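You operate a simulated robot arm through the tools that you are given. There is no shell and no other tool. Be economical: measure what you need, move in short steps, check, and stop when the job is done.

Carry out the task below with a simulated robot arm. There is one attempt and no reset: what you move stays moved.

## Task
Cure the red puck for 15 seconds in the grey lamp box.
Fine: wait for the green lamp; the puck stays inside, the hood shut, the box on.

It is judged by the outcome, as a careful person would: the job done as asked, and still so three seconds after it is handed in. It fails if anything else is knocked over, pushed out of place, dropped, spilled or broken.

## Robot
A 7-joint arm with a two-finger parallel gripper on a trunk, on a base that drives. Base frame: it is fixed to the floor where the robot stands at the start and does not move with it; the origin is under the middle of the robot, x ahead of it, y to its left, z up. Readings come in cm, rad, newtons and seconds.
With the tool pointing down near the work surface it reaches from about 22 to 74 cm from the robot's upright axis, wherever it stands. Its first joint turns from -2.897 to 2.897 rad. Places, roughly: floor of the grey lamp box [60, -10, 80]; grey lamp box [60, -10, 80]; large hood [60, -10, 90]; teal button [50, -10, 80]; teal dial [50, -10, 80]; teal switch [50, 0, 80]. Payload 1.57 kg.
The TCP is the grasp point between the finger pads, 3 cm short of the fingertips. In the tool frame z runs along the fingers and y along their closing line. Largest opening 11 cm; finger width 2.4, thickness 1.2; the body of the gripper, 4.8 by 11.2 cm, starts 7.8 cm behind the TCP.
Orientation is told as [roll, pitch, yaw] about the base's x, y, z axes, in that order, counted from this pose: with the fingers straight down and closing along the base's y, the tool's x points along the base's -x, its y along +y and its z along -z.

## Interface
- The arm moves only by the tool step_arm. Its argument "moves" is a list of rows, each a list of 7 numbers: the shift along the base's x, y, z in cm, then the turn, a rotation vector about the base's x, y, z in rad, then the gripper command, from -1 (shut) to 1 (fully open), values between in proportion. In form: [[x, y, z, ax, ay, az, grip], ...]. A call has 1 to 12 rows; each row shifts and turns the commanded pose from where the row before left it. Each row takes 0.2 s and may step no farther than 5 cm and 0.15 rad from the row before; otherwise, or with a gripper value out of range, the whole call is refused. Where a pose cannot be reached the arm comes as near as it can. A force on the tool above 90 N (or 10 N above the force at the start of the call, whichever is more), or a blocked arm, ends the call early, and 0.2 s more pass. The fingers move at their own pace (about 4.5 cm/s each) and stop on an object; they squeeze with about 26 N. The grip force told is the motor's: it shows also when the fingers shut on nothing. Time passes only in rows, and 0.2 s behind the last, so rows that do not move let the fingers close. It gives the time, the measured TCP pose, the force on the tool (base axes), the opening and the grip force at its end, in the units of the frame above (readings bear some noise), with the torque about the TCP (base axes, N m) and any sound that the robot's microphone picked up, and new pictures: "views" is both (left out), scene, wrist or none.
- Cameras (640 x 400 px; columns grow to the right, rows downward): "scene" is now at [0.63, 11.48, 155.65]; the picture's right is [-0.54, -0.84, 0.00], its down [-0.65, 0.41, -0.64] and it looks along [0.54, -0.35, -0.77] (base axes); focal length 250 px, centre (320, 200). "wrist" rides on the gripper at [7, 1.6, -14.1] in the tool frame; the picture's right is [-0.23, 0.97, 0.00], its down [-0.86, -0.20, -0.48] and it looks along [-0.47, -0.11, 0.88] (tool axes); focal length 222 px, centre (320, 200). There is no depth. A picture from a camera that has moved, and an enlarged one, comes with that camera's place and axes in the base frame and with its lens.
- slide_trunk(by): slides the trunk up (or, below 0, down) by that many cm; the arm and the scene camera ride with it, the base frame stays. It gives what a move gives, with no picture.
- drive_base(legs): drives the robot by 1 to 6 legs, each [ahead, turn to the left] in cm and rad, along the robot's own axes; the way and the turn of a leg run together, so that a leg with both is an arc; at most 150 cm and 3.142 rad a leg. The arm and the cameras ride along, it lands a little off, and it stops where it bumps. It gives what a move gives, and a new picture of the scene camera.
- aim_head(pan, tilt): turns the head with the scene camera to pan (to the left, within 2.705 rad either way) and tilt (down, from -0.506 to 1.204), counted from straight ahead of the robot. It gives what a move gives, and a new picture of the scene camera.
- enlarge(camera, box): a new picture of the part [left, top, right, bottom] of that camera's present view, enlarged. No time passes.
- close_job(): hands the job in; it is judged then, once.

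Go step by step. Nothing tells you exact positions but the pictures and the camera data: compare them with the known pose of the tool, close in by small moves and look again before you grip or let go. The budget is 120 turns and 260 pictures, counting those below and the enlarged ones. Unless the task says otherwise, let go and move clear before handing in, and close with one line.

The tools are called by a JSON object that holds its "name" and its "arguments". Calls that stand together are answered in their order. step_arm: Moves the arm, as the interface text tells. Its arguments: {"type":"object","properties":{"moves":{"type":"array"},"views":{"type":"string","enum":["both","scene","wrist","none"]}},"required":["moves"]} The other tools are called the same way: slide_trunk (by) slides the trunk up or down; drive_base (legs) drives the base; aim_head (pan, tilt) turns the head that bears the scene camera; enlarge (camera, box) takes an enlarged picture of a part of a camera's view; close_job () hands the job in.

At the start:

```text
time_s: 0.0
position: [47.93, -8.61, 119.07]
ee_rot: [0.001, 0.0, -0.001]
wrist_force: [0.6, 0.1, 0.4]
torque: [0.0, 0.0, -0.03]
grip_width: 11.03
grasp_force: 0.0
trunk travel left (down, up): [-50.0, 9.0]
robot x, y, heading: [0.26, -0.03, 0.002]
head pan, tilt: [-0.567, 0.871]
```

scene: 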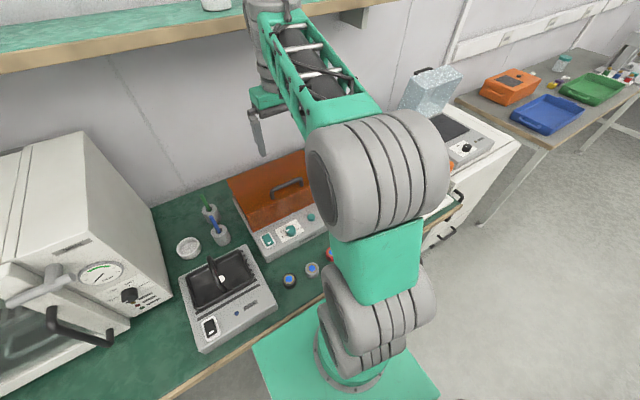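
wrist: 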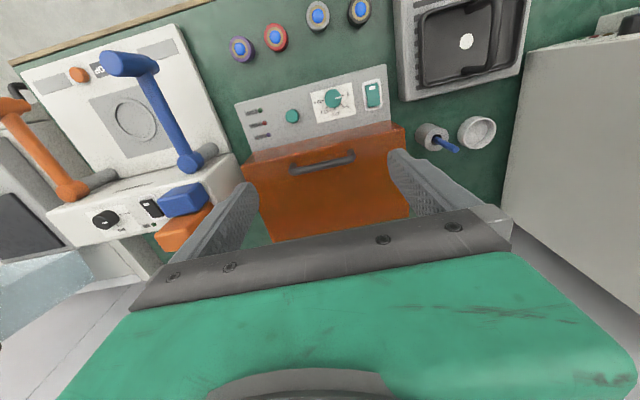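

I see the grey box with the orange hood, its panel with teal controls, and four pucks in front of it. I'll enlarge the views to read the details.

{"name": "enlarge", "arguments": {"camera": "wrist", "box": [220, 0, 420, 125]}}

{"name": "enlarge", "arguments": {"camera": "wrist", "box": [230, 70, 410, 182]}}

{"name": "enlarge", "arguments": {"camera": "scene", "box": [180, 140, 360, 300]}}

```text
3.20 times, centred on (320, 62) of wrist
camera zoom: at [41.05, -6.98, 133.21], right [0.23, 0.97, 0.0], down [0.86, -0.2, 0.48], along [0.47, -0.11, -0.88], focal length 711 px, centre (320, 640)
```

zoom: 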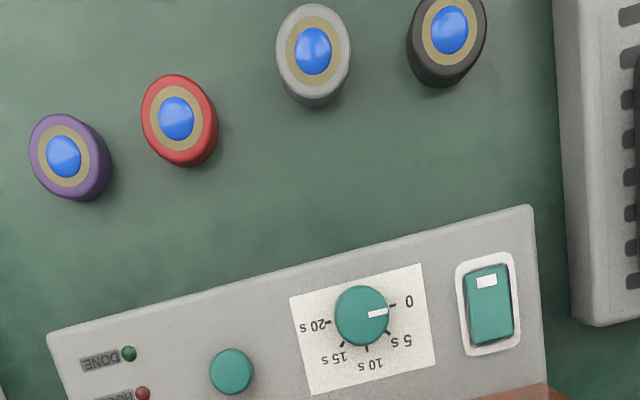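

```text
3.56 times, centred on (320, 126) of wrist
camera zoom: at [41.05, -6.98, 133.21], right [0.23, 0.97, 0.0], down [0.86, -0.2, 0.48], along [0.47, -0.11, -0.88], focal length 790 px, centre (320, 463)
```

zoom: 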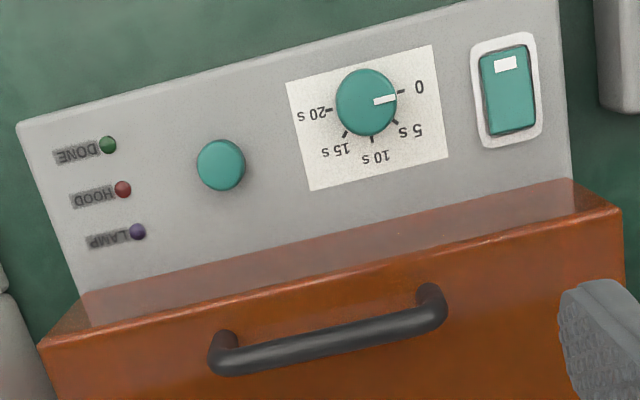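

```text
2.50 times, centred on (270, 220) of scene
camera zoom: at [0.63, 11.48, 155.65], right [-0.54, -0.84, 0.0], down [-0.65, 0.41, -0.64], along [0.54, -0.35, -0.77], focal length 625 px, centre (445, 150)
```

zoom: 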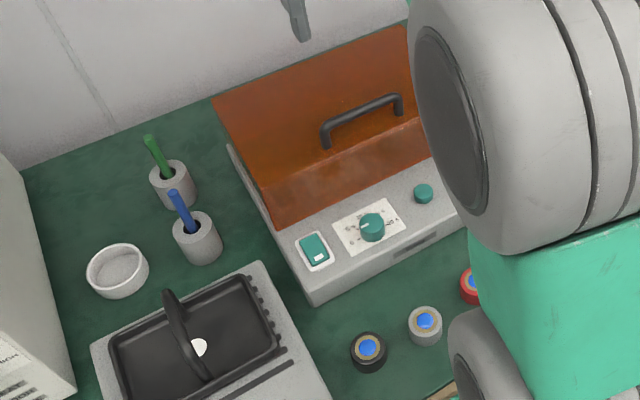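

The red puck is near (32, -14, 80), the handle near (54.5, -10, 95), and the controls lie around x = 46, z = 83-84. I'll move over the dial first for a closer look.

{"name": "step_arm", "arguments": {"moves": [[-0.6, 0.7, -4.2, 0, 0, 0, 0.1], [-0.6, 0.7, -4.2, 0, 0, 0, 0.1], [-0.6, 0.7, -4.2, 0, 0, 0, 0.1], [-0.6, 0.7, -4.2, 0, 0, 0, 0.1], [-0.6, 0.4, -4.2, 0, 0, 0, 0.1], [0, 0, 0, 0, 0, 0, 0.1]]}}

```text
time_s: 1.4
position: [44.89, -5.22, 97.97]
ee_rot: [0.0, 0.001, -0.001]
wrist_force: [-0.1, -0.5, 0.1]
torque: [0.02, 0.05, 0.03]
grip_width: 6.06
grasp_force: 0.1
trunk travel left (down, up): [-50.0, 9.0]
robot x, y, heading: [0.0, -0.32, -0.003]
head pan, tilt: [-0.567, 0.871]
camera scene: at [0.64, 11.48, 155.65], right [-0.54, -0.84, 0.0], down [-0.65, 0.41, -0.64], along [0.54, -0.35, -0.77], focal length 250 px, centre (320, 200)
camera wrist: at [37.9, -3.63, 112.15], right [0.23, 0.97, 0.0], down [0.86, -0.2, 0.48], along [0.47, -0.11, -0.88], focal length 222 px, centre (320, 200)
```

scene: 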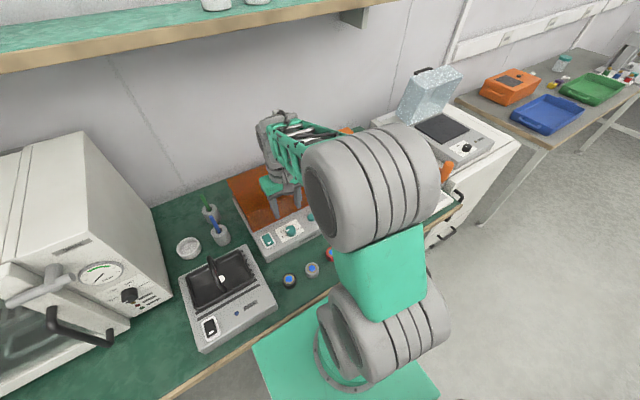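
wrist: 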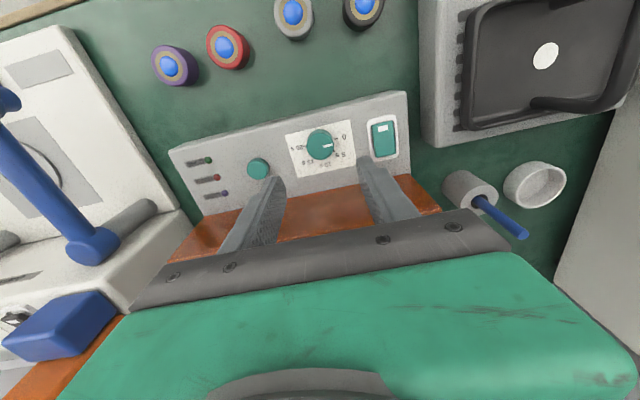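

The dial comes out at (45.1, -5.3), top about z = 84.3, as I estimated before. I'll turn the gripper to +1.17 rad to leave room for the turn, then lower partway.

{"name": "step_arm", "arguments": {"moves": [[0.15, -0.1, -0.5, 0, 0, 0.146, 0.1], [0, 0, -0.5, 0, 0, 0.146, 0.1], [0, 0, -0.5, 0, 0, 0.146, 0.1], [0, 0, -0.5, 0, 0, 0.146, 0.1], [0, 0, -1, 0, 0, 0.146, 0.1], [0, 0, -1, 0, 0, 0.146, 0.1], [0, 0, -1, 0, 0, 0.146, 0.1], [0, 0, -1, 0, 0, 0.146, 0.1], [0, 0, 0, 0, 0, 0, 0.1]]}}

{"name": "enlarge", "arguments": {"camera": "wrist", "box": [160, 60, 480, 260]}}

{"name": "enlarge", "arguments": {"camera": "scene", "box": [210, 150, 370, 250]}}

```text
time_s: 3.4
position: [45.22, -5.62, 91.93]
ee_rot: [-0.003, 0.001, 1.171]
wrist_force: [-0.1, -1.0, 1.3]
torque: [0.0, 0.03, -0.01]
grip_width: 6.06
grasp_force: 0.0
trunk travel left (down, up): [-50.0, 9.0]
robot x, y, heading: [-0.09, 0.39, -0.001]
head pan, tilt: [-0.567, 0.871]
camera scene: at [0.64, 11.48, 155.65], right [-0.54, -0.84, 0.0], down [-0.65, 0.41, -0.64], along [0.54, -0.35, -0.77], focal length 250 px, centre (320, 200)
camera wrist: at [41.03, -11.38, 106.14], right [-0.81, 0.59, 0.0], down [0.52, 0.71, 0.48], along [0.28, 0.39, -0.88], focal length 222 px, centre (320, 200)
```

scene: 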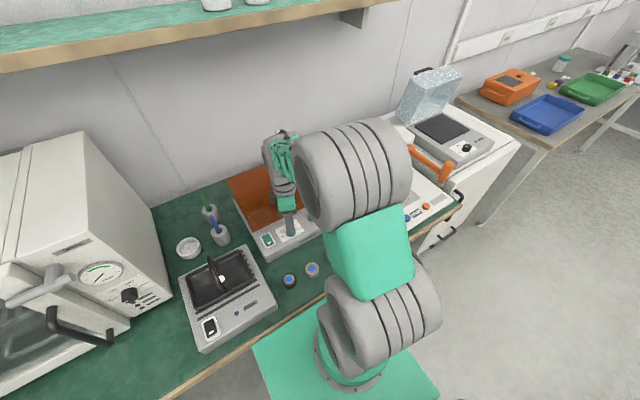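
wrist: 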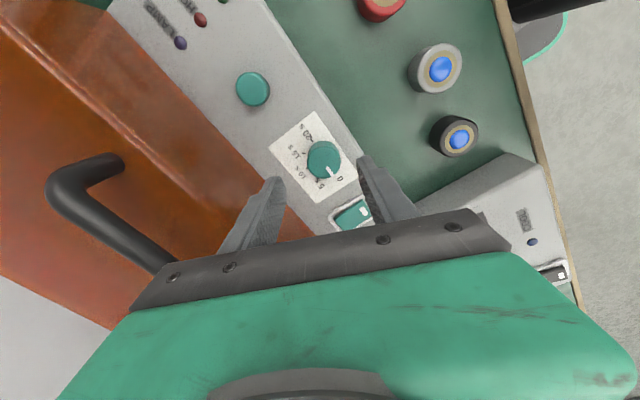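

```text
2.00 times, centred on (320, 160) of wrist
camera zoom: at [41.03, -11.38, 106.14], right [-0.81, 0.59, 0.0], down [0.52, 0.71, 0.48], along [0.28, 0.39, -0.88], focal length 444 px, centre (320, 280)
```

zoom: 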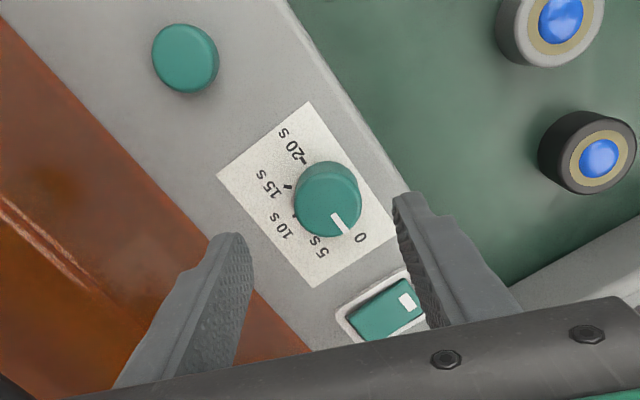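

```text
4.00 times, centred on (290, 200) of scene
camera zoom: at [0.64, 11.48, 155.65], right [-0.54, -0.84, 0.0], down [-0.65, 0.41, -0.64], along [0.54, -0.35, -0.77], focal length 1000 px, centre (440, 200)
```

zoom: 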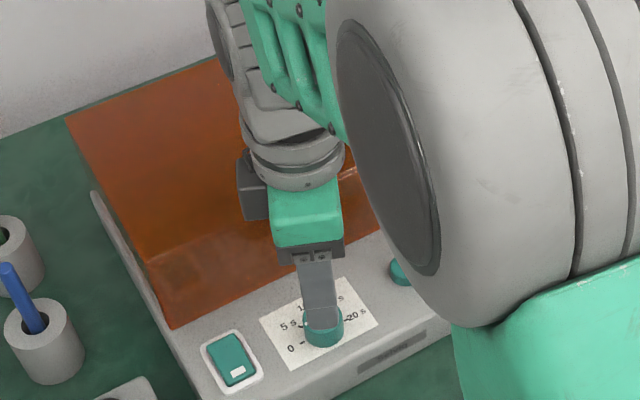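

The dial measures again at about (44.9, -5.2). I'll shift slightly and lower the fingertips around the knob.

{"name": "step_arm", "arguments": {"moves": [[-0.2, 0.3, -1.5, 0, 0, 0, 0.1], [0, 0, -1.5, 0, 0, 0, 0.1], [0, 0, -1.5, 0, 0, 0, 0.1], [0, 0, -1, 0, 0, 0, 0.1], [0, 0, 0, 0, 0, 0, 0.1]], "views": "wrist"}}

{"name": "enlarge", "arguments": {"camera": "scene", "box": [210, 150, 370, 250]}}

```text
time_s: 4.6
position: [45.18, -5.29, 86.6]
ee_rot: [0.001, -0.001, 1.168]
wrist_force: [0.7, -0.8, -0.5]
torque: [0.03, 0.01, 0.01]
grip_width: 6.04
grasp_force: 0.1
trunk travel left (down, up): [-50.0, 9.0]
robot x, y, heading: [0.24, -0.15, -0.003]
head pan, tilt: [-0.567, 0.871]
camera wrist: at [40.86, -10.96, 100.67], right [-0.81, 0.59, 0.0], down [0.52, 0.71, 0.48], along [0.28, 0.39, -0.88], focal length 222 px, centre (320, 200)
```

wrist: 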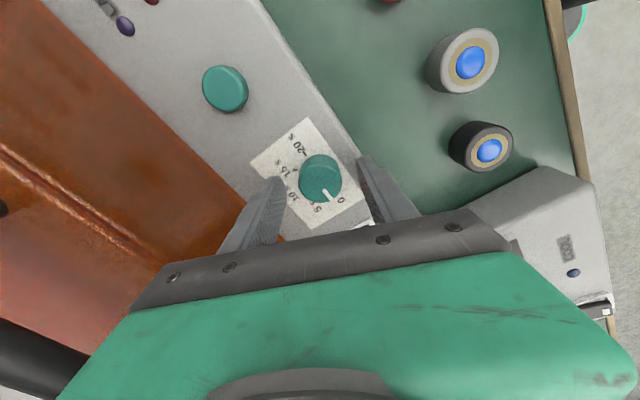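

```text
4.00 times, centred on (290, 200) of scene
camera zoom: at [0.64, 11.48, 155.65], right [-0.54, -0.84, 0.0], down [-0.65, 0.41, -0.64], along [0.54, -0.35, -0.77], focal length 1000 px, centre (440, 200)
```

zoom: 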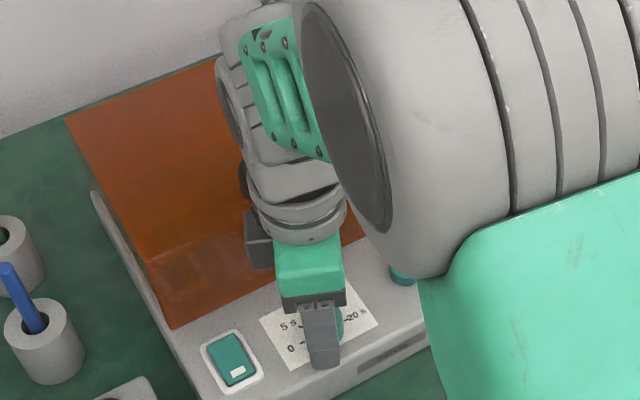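

The fingers straddle the knob well. I'll lower a bit further, watching the force, and then close.

{"name": "step_arm", "arguments": {"moves": [[-0.1, 0, -0.3, 0, 0, 0, 0.1], [0, 0, -0.3, 0, 0, 0, 0.1], [0, 0, -0.3, 0, 0, 0, 0.1], [0, 0, 0, 0, 0, 0, -0.6], [0, 0, 0, 0, 0, 0, -0.6], [0, 0, 0, 0, 0, 0, -0.6]], "views": "wrist"}}

```text
time_s: 6.0
position: [44.77, -5.28, 86.03]
ee_rot: [-0.007, -0.002, 1.17]
wrist_force: [-10.4, 6.7, 46.3]
torque: [0.47, 1.4, -0.15]
grip_width: 3.73
grasp_force: 8.3
trunk travel left (down, up): [-50.0, 9.0]
robot x, y, heading: [0.1, 0.03, 0.006]
head pan, tilt: [-0.567, 0.871]
camera wrist: at [40.53, -10.97, 100.13], right [-0.81, 0.59, -0.01], down [0.51, 0.71, 0.48], along [0.29, 0.39, -0.88], focal length 222 px, centre (320, 200)
```

wrist: 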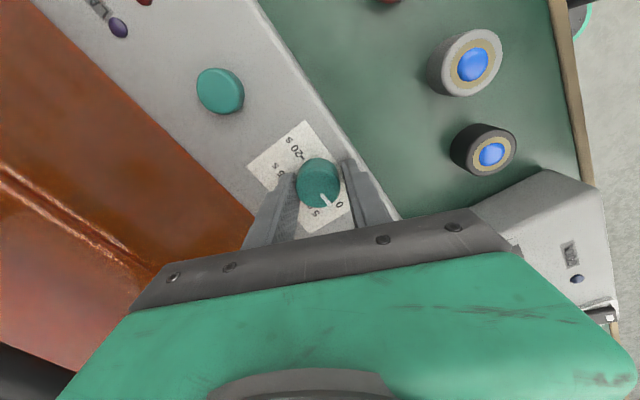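

The tips press on the panel (z about 83). I'll raise 0.4 cm and grip properly.

{"name": "step_arm", "arguments": {"moves": [[0, 0, 0.2, 0, 0, 0, -0.2], [0, 0, 0.25, 0, 0, 0, -0.2], [0, 0, 0, 0, 0, 0, -0.6], [0, 0, 0, 0, 0, 0, -0.8], [0, 0, 0, 0, 0, 0, -0.8]], "views": "wrist"}}

```text
time_s: 7.2
position: [44.88, -5.28, 85.83]
ee_rot: [-0.002, 0.001, 1.169]
wrist_force: [15.5, -5.5, -3.9]
torque: [-0.19, -0.41, 0.0]
grip_width: 3.38
grasp_force: 27.2
trunk travel left (down, up): [-50.0, 9.0]
robot x, y, heading: [-0.61, 0.12, 0.001]
head pan, tilt: [-0.567, 0.871]
camera wrist: at [40.75, -11.06, 100.16], right [-0.81, 0.59, 0.0], down [0.52, 0.71, 0.48], along [0.28, 0.39, -0.88], focal length 222 px, centre (320, 200)
```

wrist: 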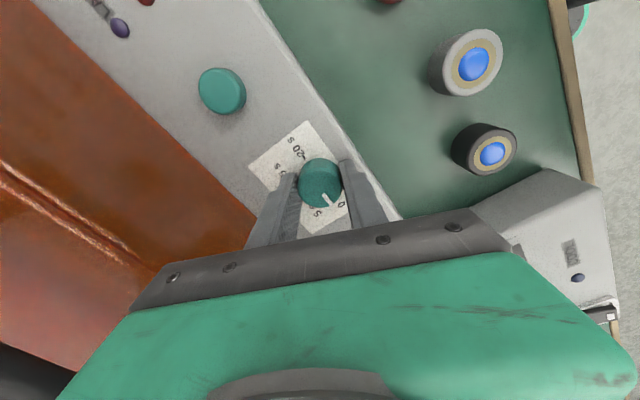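

The knob is gripped. I'll turn it clockwise (seen from above) and compare the pointer with the scale.

{"name": "step_arm", "arguments": {"moves": [[0.15, -0.05, 0, 0, 0, -0.1, -0.8], [0, 0, 0, 0, 0, -0.14, -0.8], [0, 0, 0, 0, 0, -0.14, -0.8], [0, 0, 0, 0, 0, -0.14, -0.8], [0, 0, 0, 0, 0, -0.14, -0.8], [0, 0, 0, 0, 0, -0.14, -0.8], [0, 0, 0, 0, 0, -0.14, -0.8], [0, 0, 0, 0, 0, -0.14, -0.8], [0, 0, 0, 0, 0, 0, -0.8]], "views": "wrist"}}

{"name": "enlarge", "arguments": {"camera": "wrist", "box": [240, 110, 400, 210]}}

```text
time_s: 9.2
position: [45.01, -5.22, 86.03]
ee_rot: [-0.001, 0.002, 0.088]
wrist_force: [-0.9, -4.6, 8.3]
torque: [0.01, 0.48, 0.0]
grip_width: 3.37
grasp_force: 41.6
trunk travel left (down, up): [-50.0, 9.0]
robot x, y, heading: [0.11, -0.13, 0.002]
head pan, tilt: [-0.567, 0.871]
camera wrist: at [37.91, -4.27, 100.16], right [0.14, 0.99, 0.0], down [0.87, -0.12, 0.48], along [0.47, -0.07, -0.88], focal length 222 px, centre (320, 200)
```

wrist: 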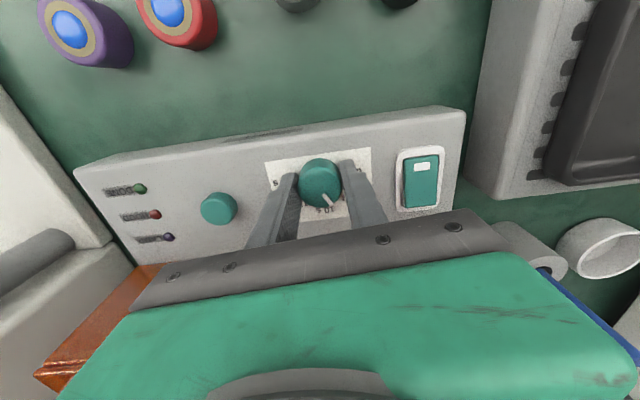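

```text
4.00 times, centred on (320, 160) of wrist
camera zoom: at [37.91, -4.27, 100.16], right [0.14, 0.99, 0.0], down [0.87, -0.12, 0.48], along [0.47, -0.07, -0.88], focal length 888 px, centre (320, 360)
```

zoom: 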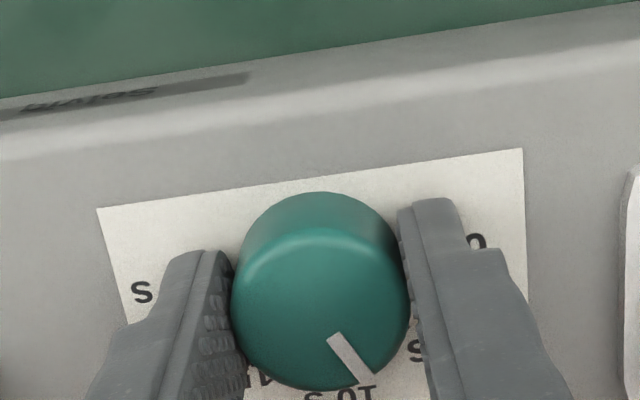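

It follows the gripper; about 1.27 rad remain to the 15 s mark.

{"name": "step_arm", "arguments": {"moves": [[0, 0, 0, 0, 0, -0.14, -0.8], [0, 0, 0, 0, 0, -0.14, -0.8], [0, 0, 0, 0, 0, -0.14, -0.8], [0, 0, 0, 0, 0, -0.14, -0.8], [0, 0, 0, 0, 0, -0.14, -0.8], [0, 0, 0, 0, 0, -0.14, -0.8], [0, 0, 0, 0, 0, -0.14, -0.8], [0, 0, 0, 0, 0, -0.14, -0.8], [0, 0, 0, 0, 0, -0.14, -0.8], [0, 0, 0, 0, 0, 0, -0.8]], "views": "wrist"}}

{"name": "enlarge", "arguments": {"camera": "wrist", "box": [240, 110, 400, 210]}}

```text
time_s: 11.4
position: [45.07, -5.28, 86.02]
ee_rot: [-0.003, 0.001, -1.171]
wrist_force: [4.2, 3.4, -11.7]
torque: [1.13, 0.36, 0.0]
grip_width: 3.39
grasp_force: 41.4
trunk travel left (down, up): [-50.0, 9.0]
robot x, y, heading: [0.28, -0.03, 0.002]
head pan, tilt: [-0.567, 0.871]
camera wrist: at [43.81, 1.79, 100.16], right [0.99, 0.17, 0.0], down [0.15, -0.87, 0.48], along [0.08, -0.47, -0.88], focal length 222 px, centre (320, 200)
```

wrist: 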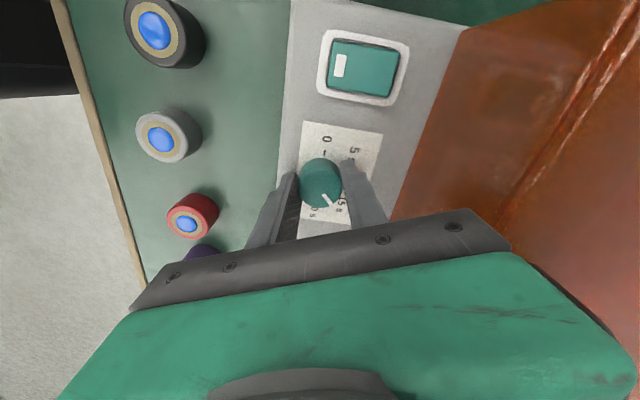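

```text
4.00 times, centred on (320, 160) of wrist
camera zoom: at [43.81, 1.79, 100.16], right [0.99, 0.17, 0.0], down [0.15, -0.87, 0.48], along [0.08, -0.47, -0.88], focal length 888 px, centre (320, 360)
```

zoom: 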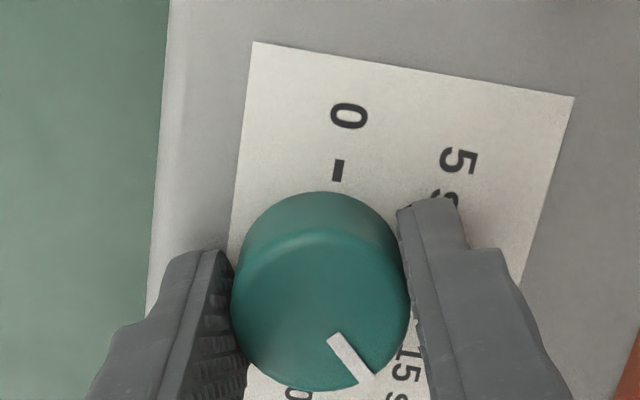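

The pointer appears to be near 15. I'll let go, rise and check it.

{"name": "step_arm", "arguments": {"moves": [[0, 0, 0, 0, 0, 0, 0.1], [0, 0, 0, 0, 0, 0, 0.1], [0, 0, 1, 0, 0, 0, 0.1], [0, 0, 3, 0, 0, 0, 0.1], [0, 0, 4, 0, 0, 0.13, 0.1], [0, 0, 4, 0, 0, 0.15, 0.1], [0, 0, 0, 0, 0, 0.15, 0.1], [0, 0, 0, 0, 0, 0.15, 0.1], [0, 0, 0, 0, 0, 0.15, 0.1], [0, 0, 0, 0, 0, 0.15, 0.1], [0, 0, 0, 0, 0, 0.15, 0.1], [0, 0, 0, 0, 0, 0.15, 0.1]], "views": "wrist"}}

{"name": "enlarge", "arguments": {"camera": "wrist", "box": [160, 70, 420, 232]}}

```text
time_s: 14.0
position: [45.01, -5.13, 98.15]
ee_rot: [0.001, 0.0, 0.01]
wrist_force: [1.3, 0.0, 0.4]
torque: [-0.01, 0.04, -0.02]
grip_width: 6.06
grasp_force: 0.1
trunk travel left (down, up): [-50.0, 9.0]
robot x, y, heading: [-0.3, -0.08, -0.004]
head pan, tilt: [-0.567, 0.871]
camera wrist: at [38.06, -3.64, 112.32], right [0.22, 0.98, 0.0], down [0.86, -0.19, 0.48], along [0.47, -0.1, -0.88], focal length 222 px, centre (320, 200)
```

wrist: 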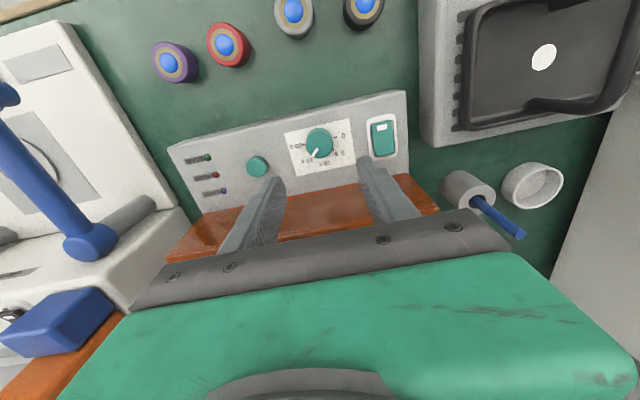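

```text
2.46 times, centred on (290, 151) of wrist
camera zoom: at [38.06, -3.64, 112.32], right [0.22, 0.98, 0.0], down [0.86, -0.19, 0.48], along [0.47, -0.1, -0.88], focal length 547 px, centre (394, 321)
```

zoom: 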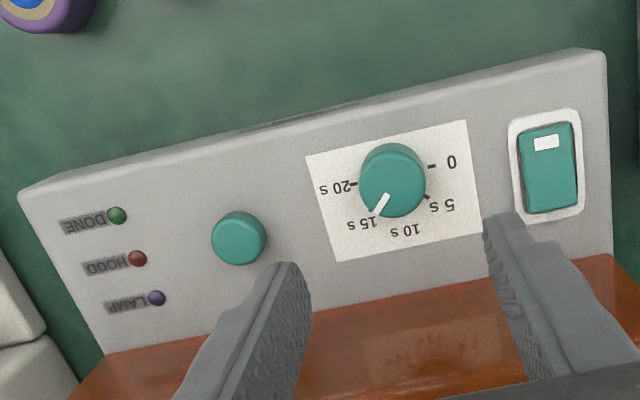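

Pointer looks to be at 15; I'll check more sharply, before doing the switch.

{"name": "enlarge", "arguments": {"camera": "wrist", "box": [280, 112, 360, 172]}}

{"name": "enlarge", "arguments": {"camera": "wrist", "box": [350, 100, 430, 160]}}

```text
6.67 times, centred on (320, 142) of wrist
camera zoom: at [38.06, -3.64, 112.32], right [0.22, 0.98, 0.0], down [0.86, -0.19, 0.48], along [0.47, -0.1, -0.88], focal length 1481 px, centre (320, 587)
```

zoom: 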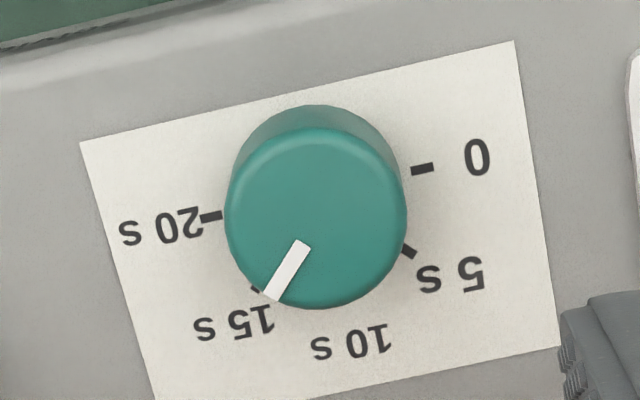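

```text
6.67 times, centred on (390, 130) of wrist
camera zoom: at [38.06, -3.64, 112.32], right [0.22, 0.98, 0.0], down [0.86, -0.19, 0.48], along [0.47, -0.1, -0.88], focal length 1481 px, centre (-147, 667)
```

zoom: 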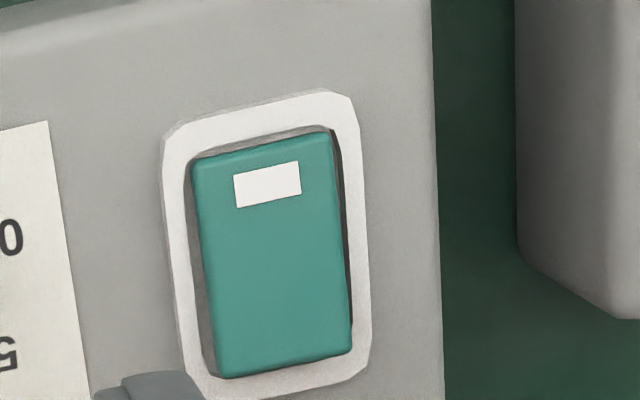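

The dial stands at 15 s. I can't tell from the rocker alone whether power is on; the HOOD lamp may tell once the hood is open. Next I'll go over the handle with the fingers turned to close along x.

{"name": "step_arm", "arguments": {"moves": [[0, 0, 3, 0, 0, -0.14, 0.1], [0, 0, 3, 0, 0, -0.144, 0.1], [1, -0.5, 0, 0, 0, -0.144, 0.1], [1, -0.5, 0, 0, 0, -0.144, 0.1], [1, -0.5, 0, 0, 0, -0.144, 0.1], [1, -0.5, 0, 0, 0, -0.144, 0.1], [1, -0.5, 0, 0, 0, -0.144, 0.1], [1, -0.5, 0, 0, 0, -0.144, 0.1], [1, -0.5, 0, 0, 0, -0.144, 0.1], [1, -0.5, 0, 0, 0, -0.144, 0.1], [1, -0.5, 0, 0, 0, -0.144, 0.1], [0.4, -0.3, 0, 0, 0, 0, 0.1]]}}

{"name": "enlarge", "arguments": {"camera": "scene", "box": [210, 150, 370, 250]}}

```text
time_s: 16.6
position: [54.21, -10.03, 104.18]
ee_rot: [-0.002, 0.0, -1.573]
wrist_force: [-0.7, 0.1, -0.2]
torque: [-0.01, -0.02, 0.0]
grip_width: 6.05
grasp_force: 0.0
trunk travel left (down, up): [-50.0, 9.0]
robot x, y, heading: [0.07, 0.03, -0.0]
head pan, tilt: [-0.567, 0.871]
camera scene: at [0.65, 11.47, 155.65], right [-0.54, -0.84, 0.0], down [-0.65, 0.41, -0.64], along [0.54, -0.35, -0.77], focal length 250 px, centre (320, 200)
camera wrist: at [56.01, -3.1, 118.28], right [0.97, -0.23, 0.0], down [-0.2, -0.85, 0.48], along [-0.11, -0.47, -0.88], focal length 222 px, centre (320, 200)
```

scene: 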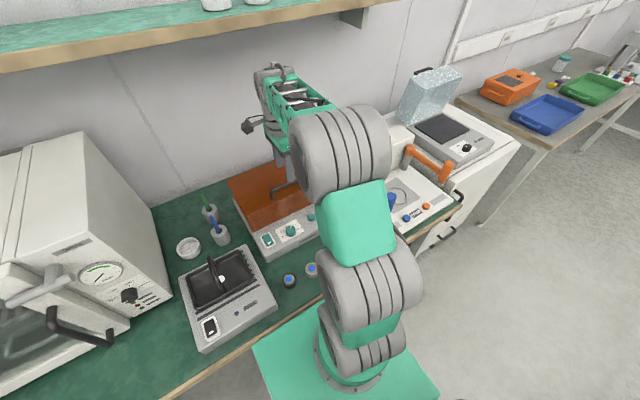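
wrist: 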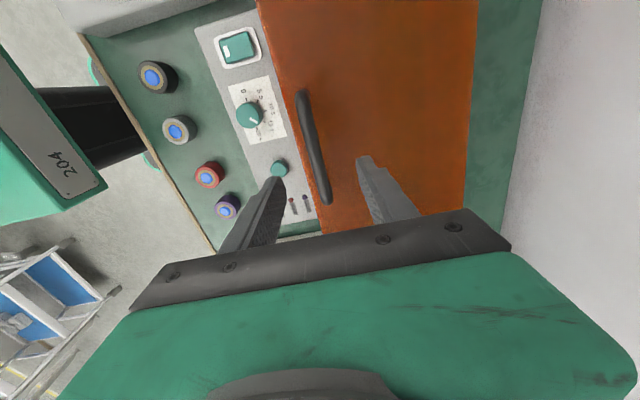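

```text
4.00 times, centred on (290, 200) of scene
camera zoom: at [0.65, 11.47, 155.65], right [-0.54, -0.84, 0.0], down [-0.65, 0.41, -0.64], along [0.54, -0.35, -0.77], focal length 1000 px, centre (440, 200)
```

zoom: 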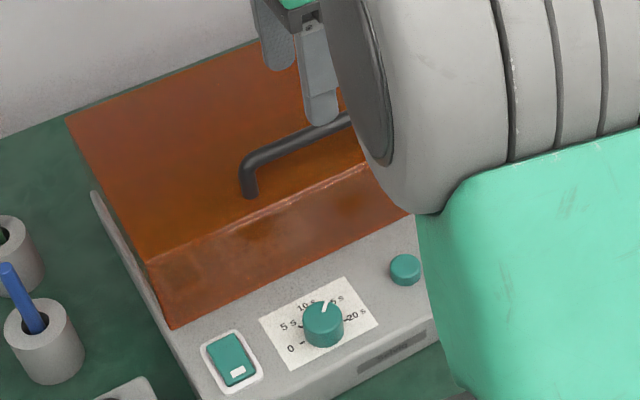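

The handle's middle is near (54.1, -9.5), right between the fingers. I'll descend onto it.

{"name": "step_arm", "arguments": {"moves": [[0, 0.2, -2.5, 0, 0, 0, 0.1], [0, 0, -2.5, 0, 0, 0, 0.1], [0, 0, -1.5, 0, 0, 0, 0.1], [0, 0, -0.7, 0, 0, 0, 0.1], [0, 0, -0.3, 0, 0, 0, 0.1], [0, 0, 0, 0, 0, 0, 0.1]]}}

{"name": "enlarge", "arguments": {"camera": "scene", "box": [210, 150, 370, 250]}}

```text
time_s: 18.0
position: [54.34, -9.84, 96.65]
ee_rot: [0.0, 0.0, -1.572]
wrist_force: [-1.0, 0.6, 1.5]
torque: [0.01, -0.03, 0.01]
grip_width: 6.04
grasp_force: 0.0
trunk travel left (down, up): [-50.0, 9.0]
robot x, y, heading: [0.2, 0.08, 0.001]
head pan, tilt: [-0.567, 0.871]
camera scene: at [0.64, 11.48, 155.65], right [-0.54, -0.84, 0.0], down [-0.65, 0.41, -0.64], along [0.54, -0.35, -0.77], focal length 250 px, centre (320, 200)
camera wrist: at [56.04, -2.83, 110.84], right [0.97, -0.23, 0.0], down [-0.2, -0.86, 0.48], along [-0.11, -0.47, -0.88], focal length 222 px, centre (320, 200)
```

scene: 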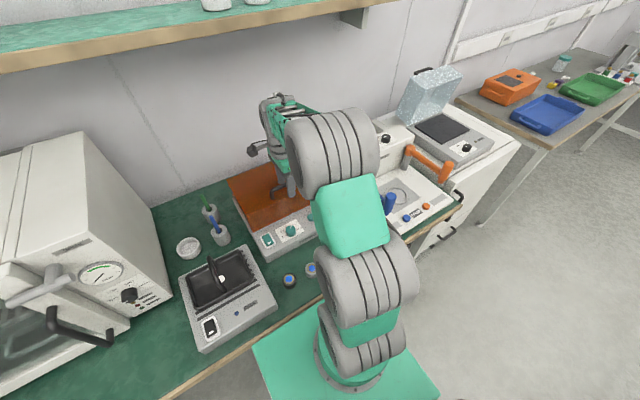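
wrist: 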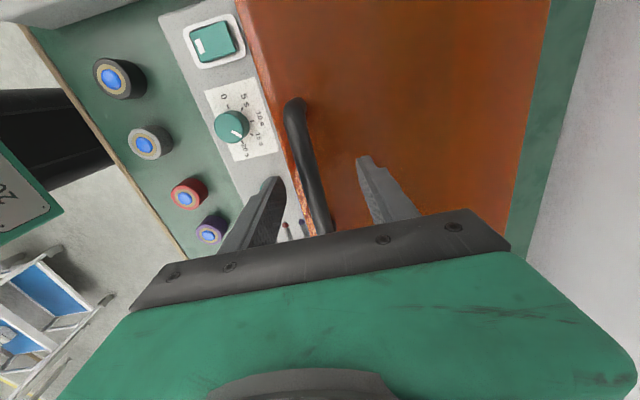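

```text
4.00 times, centred on (290, 200) of scene
camera zoom: at [0.64, 11.48, 155.65], right [-0.54, -0.84, 0.0], down [-0.65, 0.41, -0.64], along [0.54, -0.35, -0.77], focal length 1000 px, centre (440, 200)
```

zoom: 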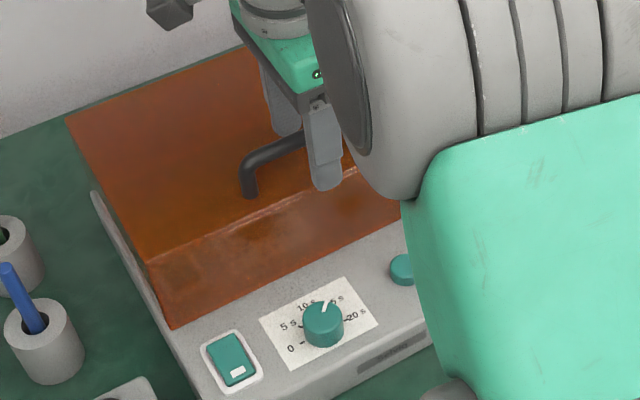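

The handle is between the fingers. Closing on it.

{"name": "step_arm", "arguments": {"moves": [[0, 0, -0.5, 0, 0, 0, -0.2], [0, 0, 0, 0, 0, 0, -0.9], [0, 0, 0, 0, 0, 0, -0.9], [0, 0, 0, 0, 0, 0, -0.9]], "views": "wrist"}}

```text
time_s: 19.0
position: [54.1, -9.8, 96.26]
ee_rot: [-0.002, -0.002, -1.571]
wrist_force: [-12.0, 0.3, 6.4]
torque: [0.26, 0.01, 0.31]
grip_width: 1.38
grasp_force: 19.2
trunk travel left (down, up): [-50.0, 9.0]
robot x, y, heading: [0.07, 0.03, 0.002]
head pan, tilt: [-0.567, 0.871]
camera wrist: at [55.81, -2.89, 110.45], right [0.97, -0.23, 0.0], down [-0.2, -0.86, 0.48], along [-0.11, -0.47, -0.88], focal length 222 px, centre (320, 200)
```

wrist: 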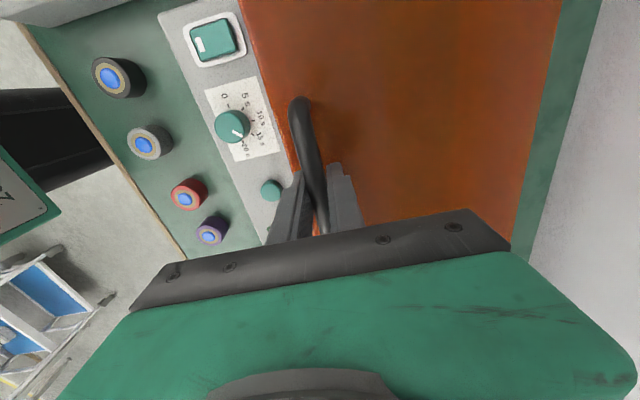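

The handle is held (bar about 1.4 cm). I'll try a small opening arc, assuming a rear hinge near (70, z 83), and read the forces.

{"name": "step_arm", "arguments": {"moves": [[0.4, 0, 0.52, 0, 0.025, 0, -0.9], [0.42, 0, 0.52, 0, 0.025, 0, -0.9], [0.44, 0, 0.5, 0, 0.025, 0, -0.9], [0.46, 0, 0.48, 0, 0.025, 0, -0.9], [0, 0, 0, 0, 0, 0, -0.9]]}}

```text
time_s: 20.2
position: [55.85, -9.82, 98.2]
ee_rot: [-0.097, 0.0, -1.57]
wrist_force: [-11.8, -0.3, 10.4]
torque: [0.06, -0.09, 0.27]
grip_width: 1.36
grasp_force: 30.4
trunk travel left (down, up): [-50.0, 9.0]
robot x, y, heading: [-0.03, -0.25, 0.001]
head pan, tilt: [-0.567, 0.871]
camera scene: at [0.41, 11.49, 155.65], right [-0.54, -0.84, 0.0], down [-0.64, 0.41, -0.64], along [0.54, -0.35, -0.76], focal length 250 px, centre (320, 200)
camera wrist: at [58.91, -2.87, 112.18], right [0.97, -0.23, -0.09], down [-0.15, -0.85, 0.5], along [-0.19, -0.47, -0.86], focal length 222 px, centre (320, 200)
```

scene: 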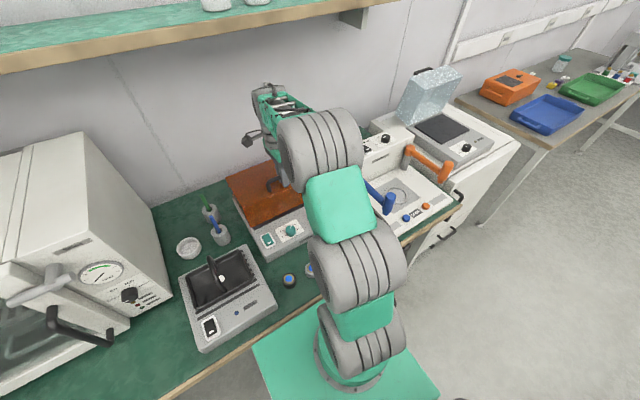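
wrist: 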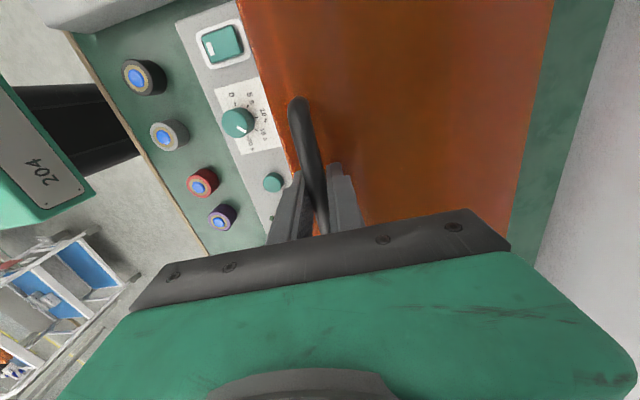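

The hood follows with only moderate force outward along the radius. I'll continue the arc with slightly more lift.

{"name": "step_arm", "arguments": {"moves": [[0.7, 0, 1.05, 0, 0.03, 0, -0.9], [0.85, 0, 1.0, 0, 0.03, 0, -0.9], [0.95, 0, 0.9, 0, 0.03, 0, -0.9], [0, 0, 0, 0, 0, 0, -0.9]]}}

```text
time_s: 21.2
position: [58.82, -9.82, 100.65]
ee_rot: [-0.195, 0.001, -1.571]
wrist_force: [15.0, 0.9, -27.6]
torque: [-0.07, 0.14, 0.32]
grip_width: 1.38
grasp_force: 30.2
trunk travel left (down, up): [-50.0, 9.0]
robot x, y, heading: [-0.01, 0.03, 0.0]
head pan, tilt: [-0.567, 0.871]
camera scene: at [1.09, 11.43, 155.62], right [-0.54, -0.84, 0.0], down [-0.65, 0.41, -0.64], along [0.54, -0.35, -0.77], focal length 250 px, centre (320, 200)
camera wrist: at [63.17, -2.85, 114.34], right [0.96, -0.23, -0.19], down [-0.1, -0.86, 0.51], along [-0.28, -0.47, -0.84], focal length 222 px, centre (320, 200)
```

scene: 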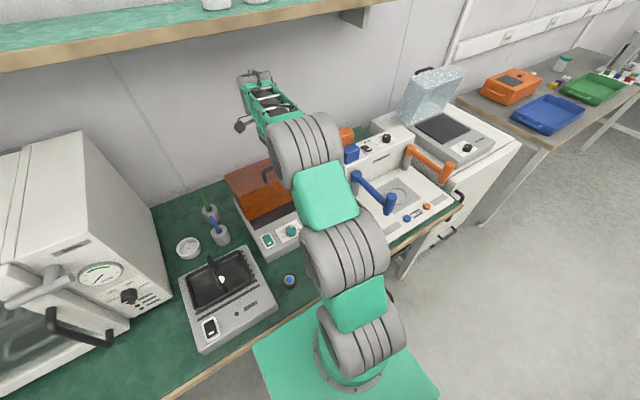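
wrist: 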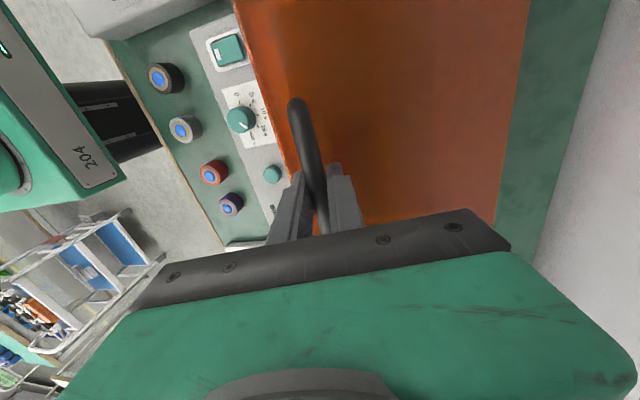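

The force now points inward, which fits a hinge near (70.3, z 83.5), as I first assumed. I'll continue the arc flatter.

{"name": "step_arm", "arguments": {"moves": [[1.2, 0, 0.3, 0, 0.03, 0, -0.9], [1.3, 0, 0.7, 0, 0.03, 0, -0.9], [1.3, 0, 0.65, 0, 0.03, 0, -0.9], [0, 0, 0, 0, 0, 0, -0.9]]}}

```text
time_s: 22.2
position: [62.2, -9.18, 102.7]
ee_rot: [-0.28, -0.001, -1.566]
wrist_force: [-2.4, 13.3, 7.3]
torque: [0.25, -0.02, 0.14]
grip_width: 1.39
grasp_force: 30.4
out of reach, approached as far as the arm can: row 1, 2
trunk travel left (down, up): [-50.0, 9.0]
robot x, y, heading: [0.0, 0.02, 0.009]
head pan, tilt: [-0.567, 0.871]
camera scene: at [0.48, 11.67, 155.64], right [-0.53, -0.85, 0.0], down [-0.65, 0.41, -0.64], along [0.55, -0.34, -0.76], focal length 250 px, centre (320, 200)
camera wrist: at [67.62, -2.24, 115.91], right [0.94, -0.22, -0.27], down [-0.06, -0.85, 0.52], along [-0.34, -0.47, -0.81], focal length 222 px, centre (320, 200)
```

scene: 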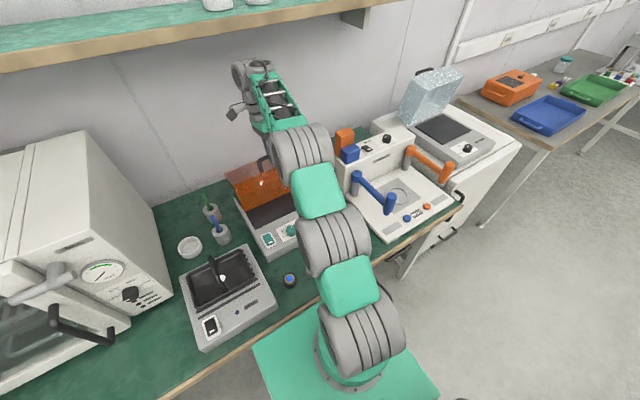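
wrist: 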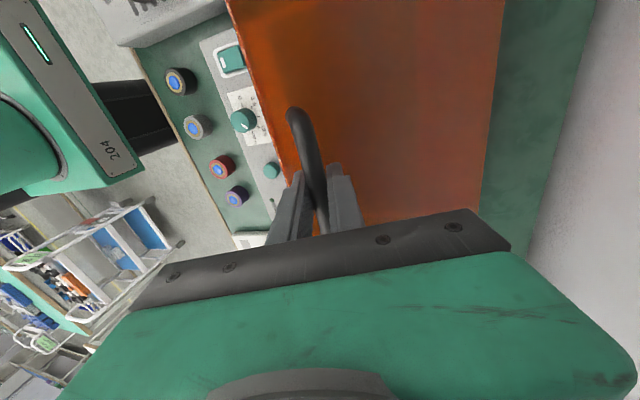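

The arm is near its reach limit at this yaw. Before going on, I'll look down to see whether there's room to drive the base a bit closer to the bench.

{"name": "aim_head", "arguments": {"pan": 0.4, "tilt": 1.2}}

```text
time_s: 23.4
position: [62.08, -9.35, 102.55]
ee_rot: [-0.279, -0.002, -1.571]
wrist_force: [-3.9, 14.1, 4.3]
torque: [-0.13, 0.02, 0.56]
grip_width: 1.38
grasp_force: 30.3
trunk travel left (down, up): [-50.0, 9.0]
robot x, y, heading: [0.01, -0.27, 0.001]
head pan, tilt: [0.4, 1.201]
camera scene: at [-0.8, 18.0, 153.42], right [0.39, -0.92, 0.0], down [-0.86, -0.36, -0.36], along [0.33, 0.14, -0.93], focal length 250 px, centre (320, 200)
```

scene: 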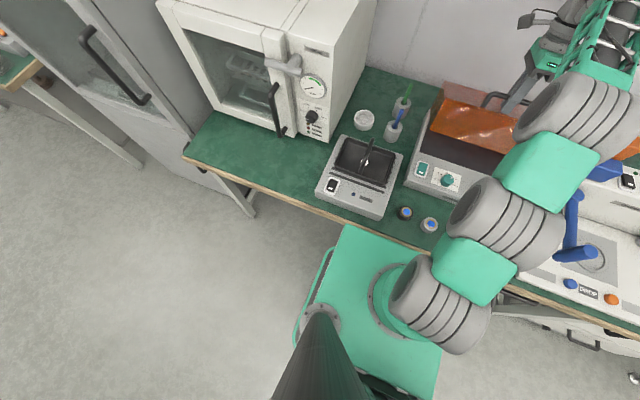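

There's little room for driving, but the tilt is what costs reach. I'll tilt the tool back to vertical while continuing the arc (the round bar can turn in the grip).

{"name": "step_arm", "arguments": {"moves": [[-0.1, 0, 0.0, 0, -0.1, 0, -0.9], [0.6, 0, 0.25, 0, -0.1, 0, -0.9], [0.9, 0, 0.35, 0, -0.08, 0, -0.9], [1.1, 0, 0.35, 0, 0, 0, -0.9], [0, 0, 0, 0, 0, 0, -0.9]]}}

```text
time_s: 24.6
position: [64.66, -9.54, 103.82]
ee_rot: [0.007, -0.001, -1.573]
wrist_force: [-4.9, 4.6, 16.6]
torque: [-0.3, -0.04, 0.37]
grip_width: 1.39
grasp_force: 30.3
trunk travel left (down, up): [-50.0, 9.0]
robot x, y, heading: [0.01, 0.27, 0.002]
head pan, tilt: [0.4, 1.201]
camera scene: at [-0.91, 17.88, 153.45], right [0.39, -0.92, 0.0], down [-0.86, -0.36, -0.36], along [0.34, 0.14, -0.93], focal length 250 px, centre (320, 200)
camera wrist: at [66.2, -2.61, 117.92], right [0.97, -0.23, 0.0], down [-0.2, -0.85, 0.48], along [-0.11, -0.47, -0.88], focal length 222 px, centre (320, 200)
```

scene: 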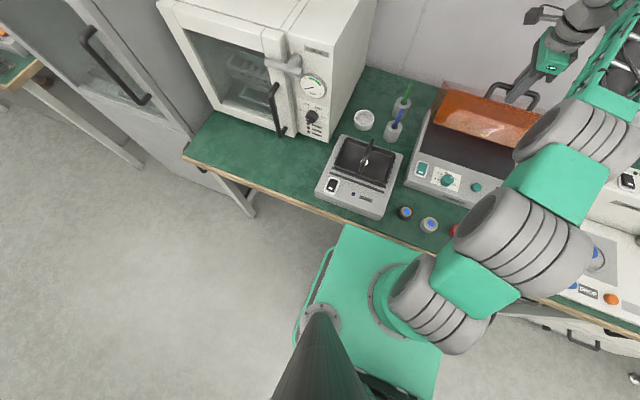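
wrist: 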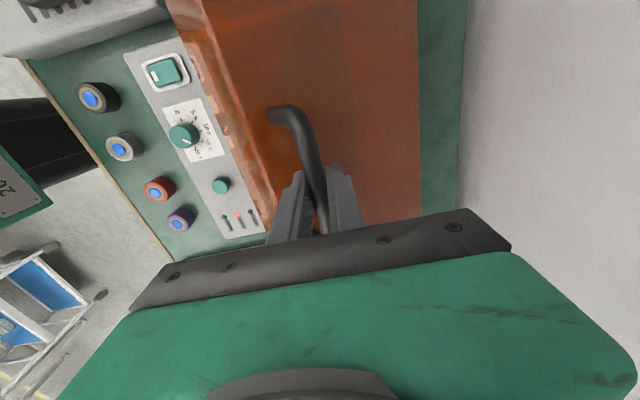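

It works: the hood opens well, and the middle lamp (HOOD) seems to be lit. Continuing the arc.

{"name": "step_arm", "arguments": {"moves": [[1.1, 0, 0.3, 0, -0.03, 0, -0.9], [1.1, 0, 0.3, 0, -0.03, 0, -0.9], [1.1, 0, 0.2, 0, -0.03, 0, -0.9], [1.1, 0, 0.1, 0, -0.04, 0, -0.9], [0, 0, 0, 0, 0, 0, -0.9]]}}

{"name": "enlarge", "arguments": {"camera": "wrist", "box": [120, 50, 280, 150]}}

```text
time_s: 25.8
position: [69.08, -9.68, 104.45]
ee_rot: [0.129, 0.0, -1.571]
wrist_force: [-1.9, -4.9, 4.4]
torque: [-0.17, 0.02, 0.64]
grip_width: 1.39
grasp_force: 30.2
trunk travel left (down, up): [-50.0, 9.0]
robot x, y, heading: [0.14, 0.06, 0.002]
head pan, tilt: [0.4, 1.201]
camera scene: at [-0.76, 17.75, 153.44], right [0.39, -0.92, 0.0], down [-0.86, -0.36, -0.36], along [0.33, 0.14, -0.93], focal length 250 px, centre (320, 200)
camera wrist: at [68.93, -2.62, 118.69], right [0.97, -0.23, 0.13], down [-0.26, -0.85, 0.45], along [0.0, -0.47, -0.89], focal length 222 px, centre (320, 200)
```

scene: 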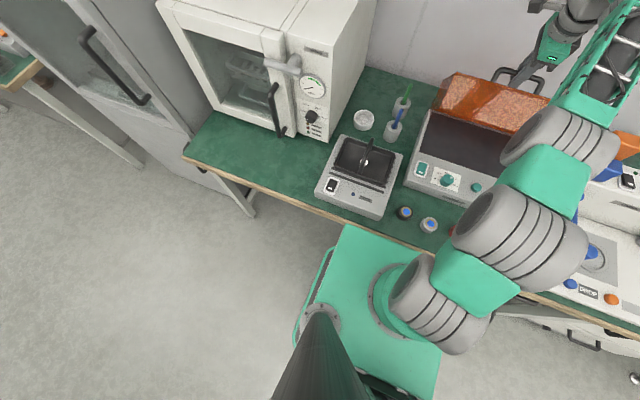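
wrist: 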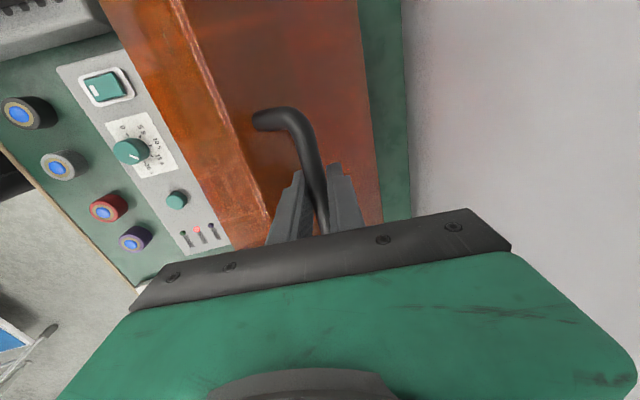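

```text
4.00 times, centred on (200, 100) of wrist
camera zoom: at [68.93, -2.62, 118.69], right [0.97, -0.23, 0.13], down [-0.26, -0.85, 0.45], along [0.0, -0.47, -0.89], focal length 888 px, centre (800, 600)
```

zoom: 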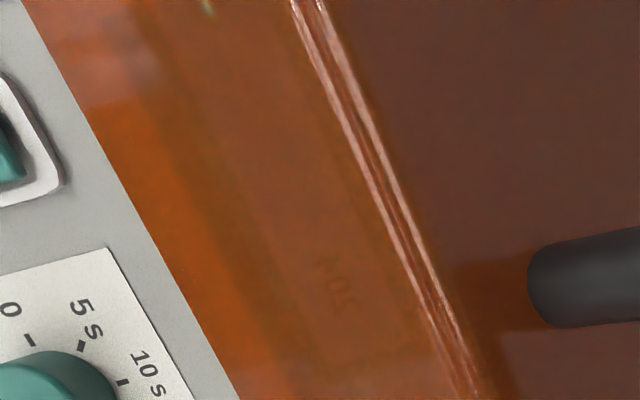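

The red HOOD lamp is lit, so the box is on. I'll carry on past the balance point.

{"name": "step_arm", "arguments": {"moves": [[1.1, 0, 0.1, 0, -0.06, 0, -0.9], [1.1, 0, 0.0, 0, -0.06, 0, -0.9], [1.1, 0, -0.1, 0, -0.06, 0, -0.9], [1.1, 0, -0.2, 0, -0.06, 0, -0.9], [0, 0, 0, 0, 0, 0, -0.9]]}}

```text
time_s: 27.0
position: [73.46, -9.47, 104.26]
ee_rot: [0.372, 0.004, -1.571]
wrist_force: [0.3, -5.6, 1.2]
torque: [0.6, 0.0, 0.71]
grip_width: 1.38
grasp_force: 30.0
trunk travel left (down, up): [-50.0, 9.0]
robot x, y, heading: [0.42, -0.32, -0.002]
head pan, tilt: [0.4, 1.201]
camera scene: at [-0.73, 17.72, 153.46], right [0.39, -0.92, 0.0], down [-0.86, -0.36, -0.36], along [0.33, 0.14, -0.93], focal length 250 px, centre (320, 200)
camera wrist: at [69.87, -2.53, 118.16], right [0.91, -0.23, 0.35], down [-0.36, -0.86, 0.37], along [0.22, -0.47, -0.86], focal length 222 px, centre (320, 200)
```

scene: 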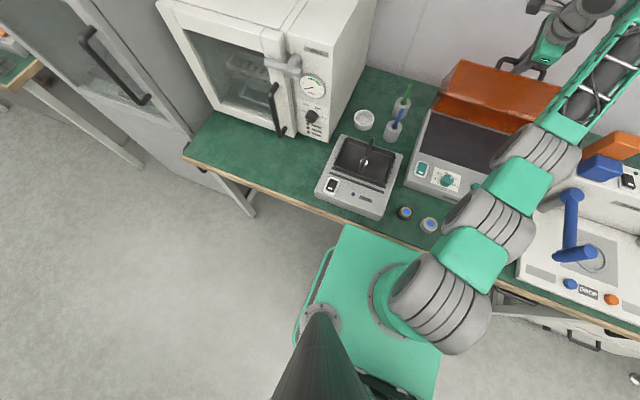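
wrist: 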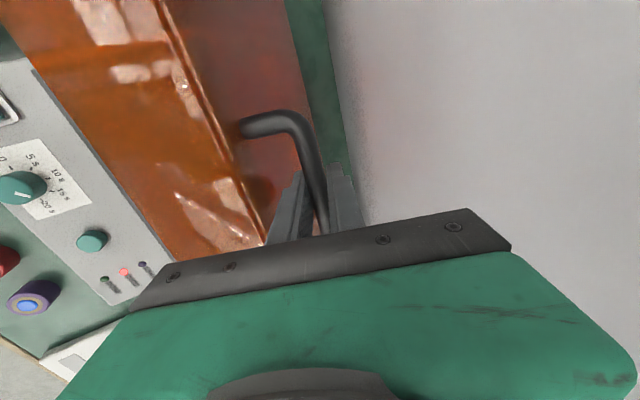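

Still following easily with low force. Another stretch.

{"name": "step_arm", "arguments": {"moves": [[1.0, 0, -0.2, 0, -0.06, 0, -0.9], [1.0, 0, -0.25, 0, -0.06, 0, -0.9], [1.0, 0, -0.35, 0, -0.06, 0, -0.9], [0.9, 0, -0.4, 0, -0.06, 0, -0.9], [0, 0, 0, 0, 0, 0, -0.9]]}}

```text
time_s: 28.2
position: [82.06, -11.81, 107.78]
ee_rot: [0.604, 0.005, -1.566]
wrist_force: [0.3, -0.5, 0.5]
torque: [-0.02, -0.01, -0.04]
grip_width: 0.55
grasp_force: 0.1
out of reach, approached as far as the arm can: row 2, 3, 4
trunk travel left (down, up): [-50.0, 9.0]
robot x, y, heading: [-0.02, -0.08, 0.002]
head pan, tilt: [0.4, 1.201]
camera scene: at [-0.66, 17.82, 153.45], right [0.39, -0.92, 0.0], down [-0.86, -0.36, -0.36], along [0.33, 0.14, -0.93], focal length 250 px, centre (320, 200)
camera wrist: at [75.34, -4.8, 120.48], right [0.8, -0.23, 0.55], down [-0.43, -0.86, 0.28], along [0.41, -0.46, -0.79], focal length 222 px, centre (320, 200)
```

scene: 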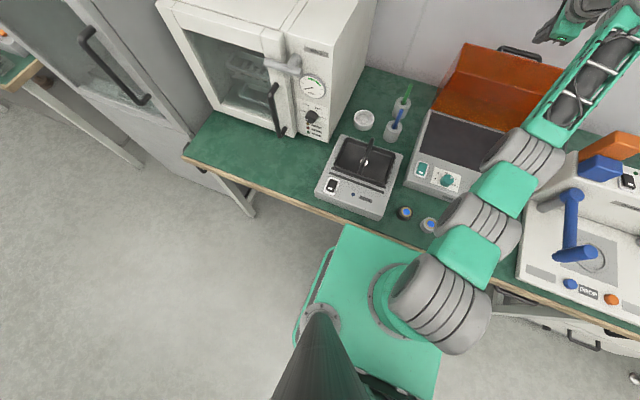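
wrist: 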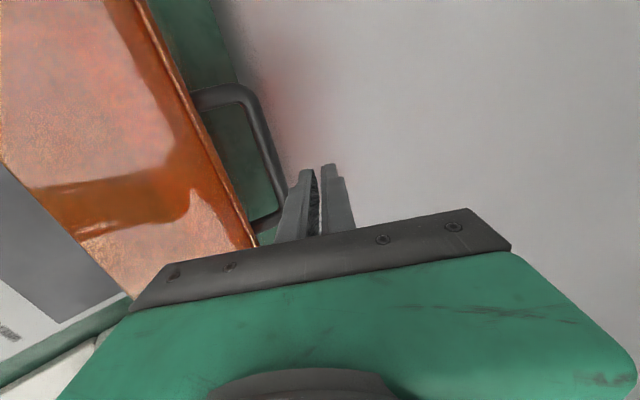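

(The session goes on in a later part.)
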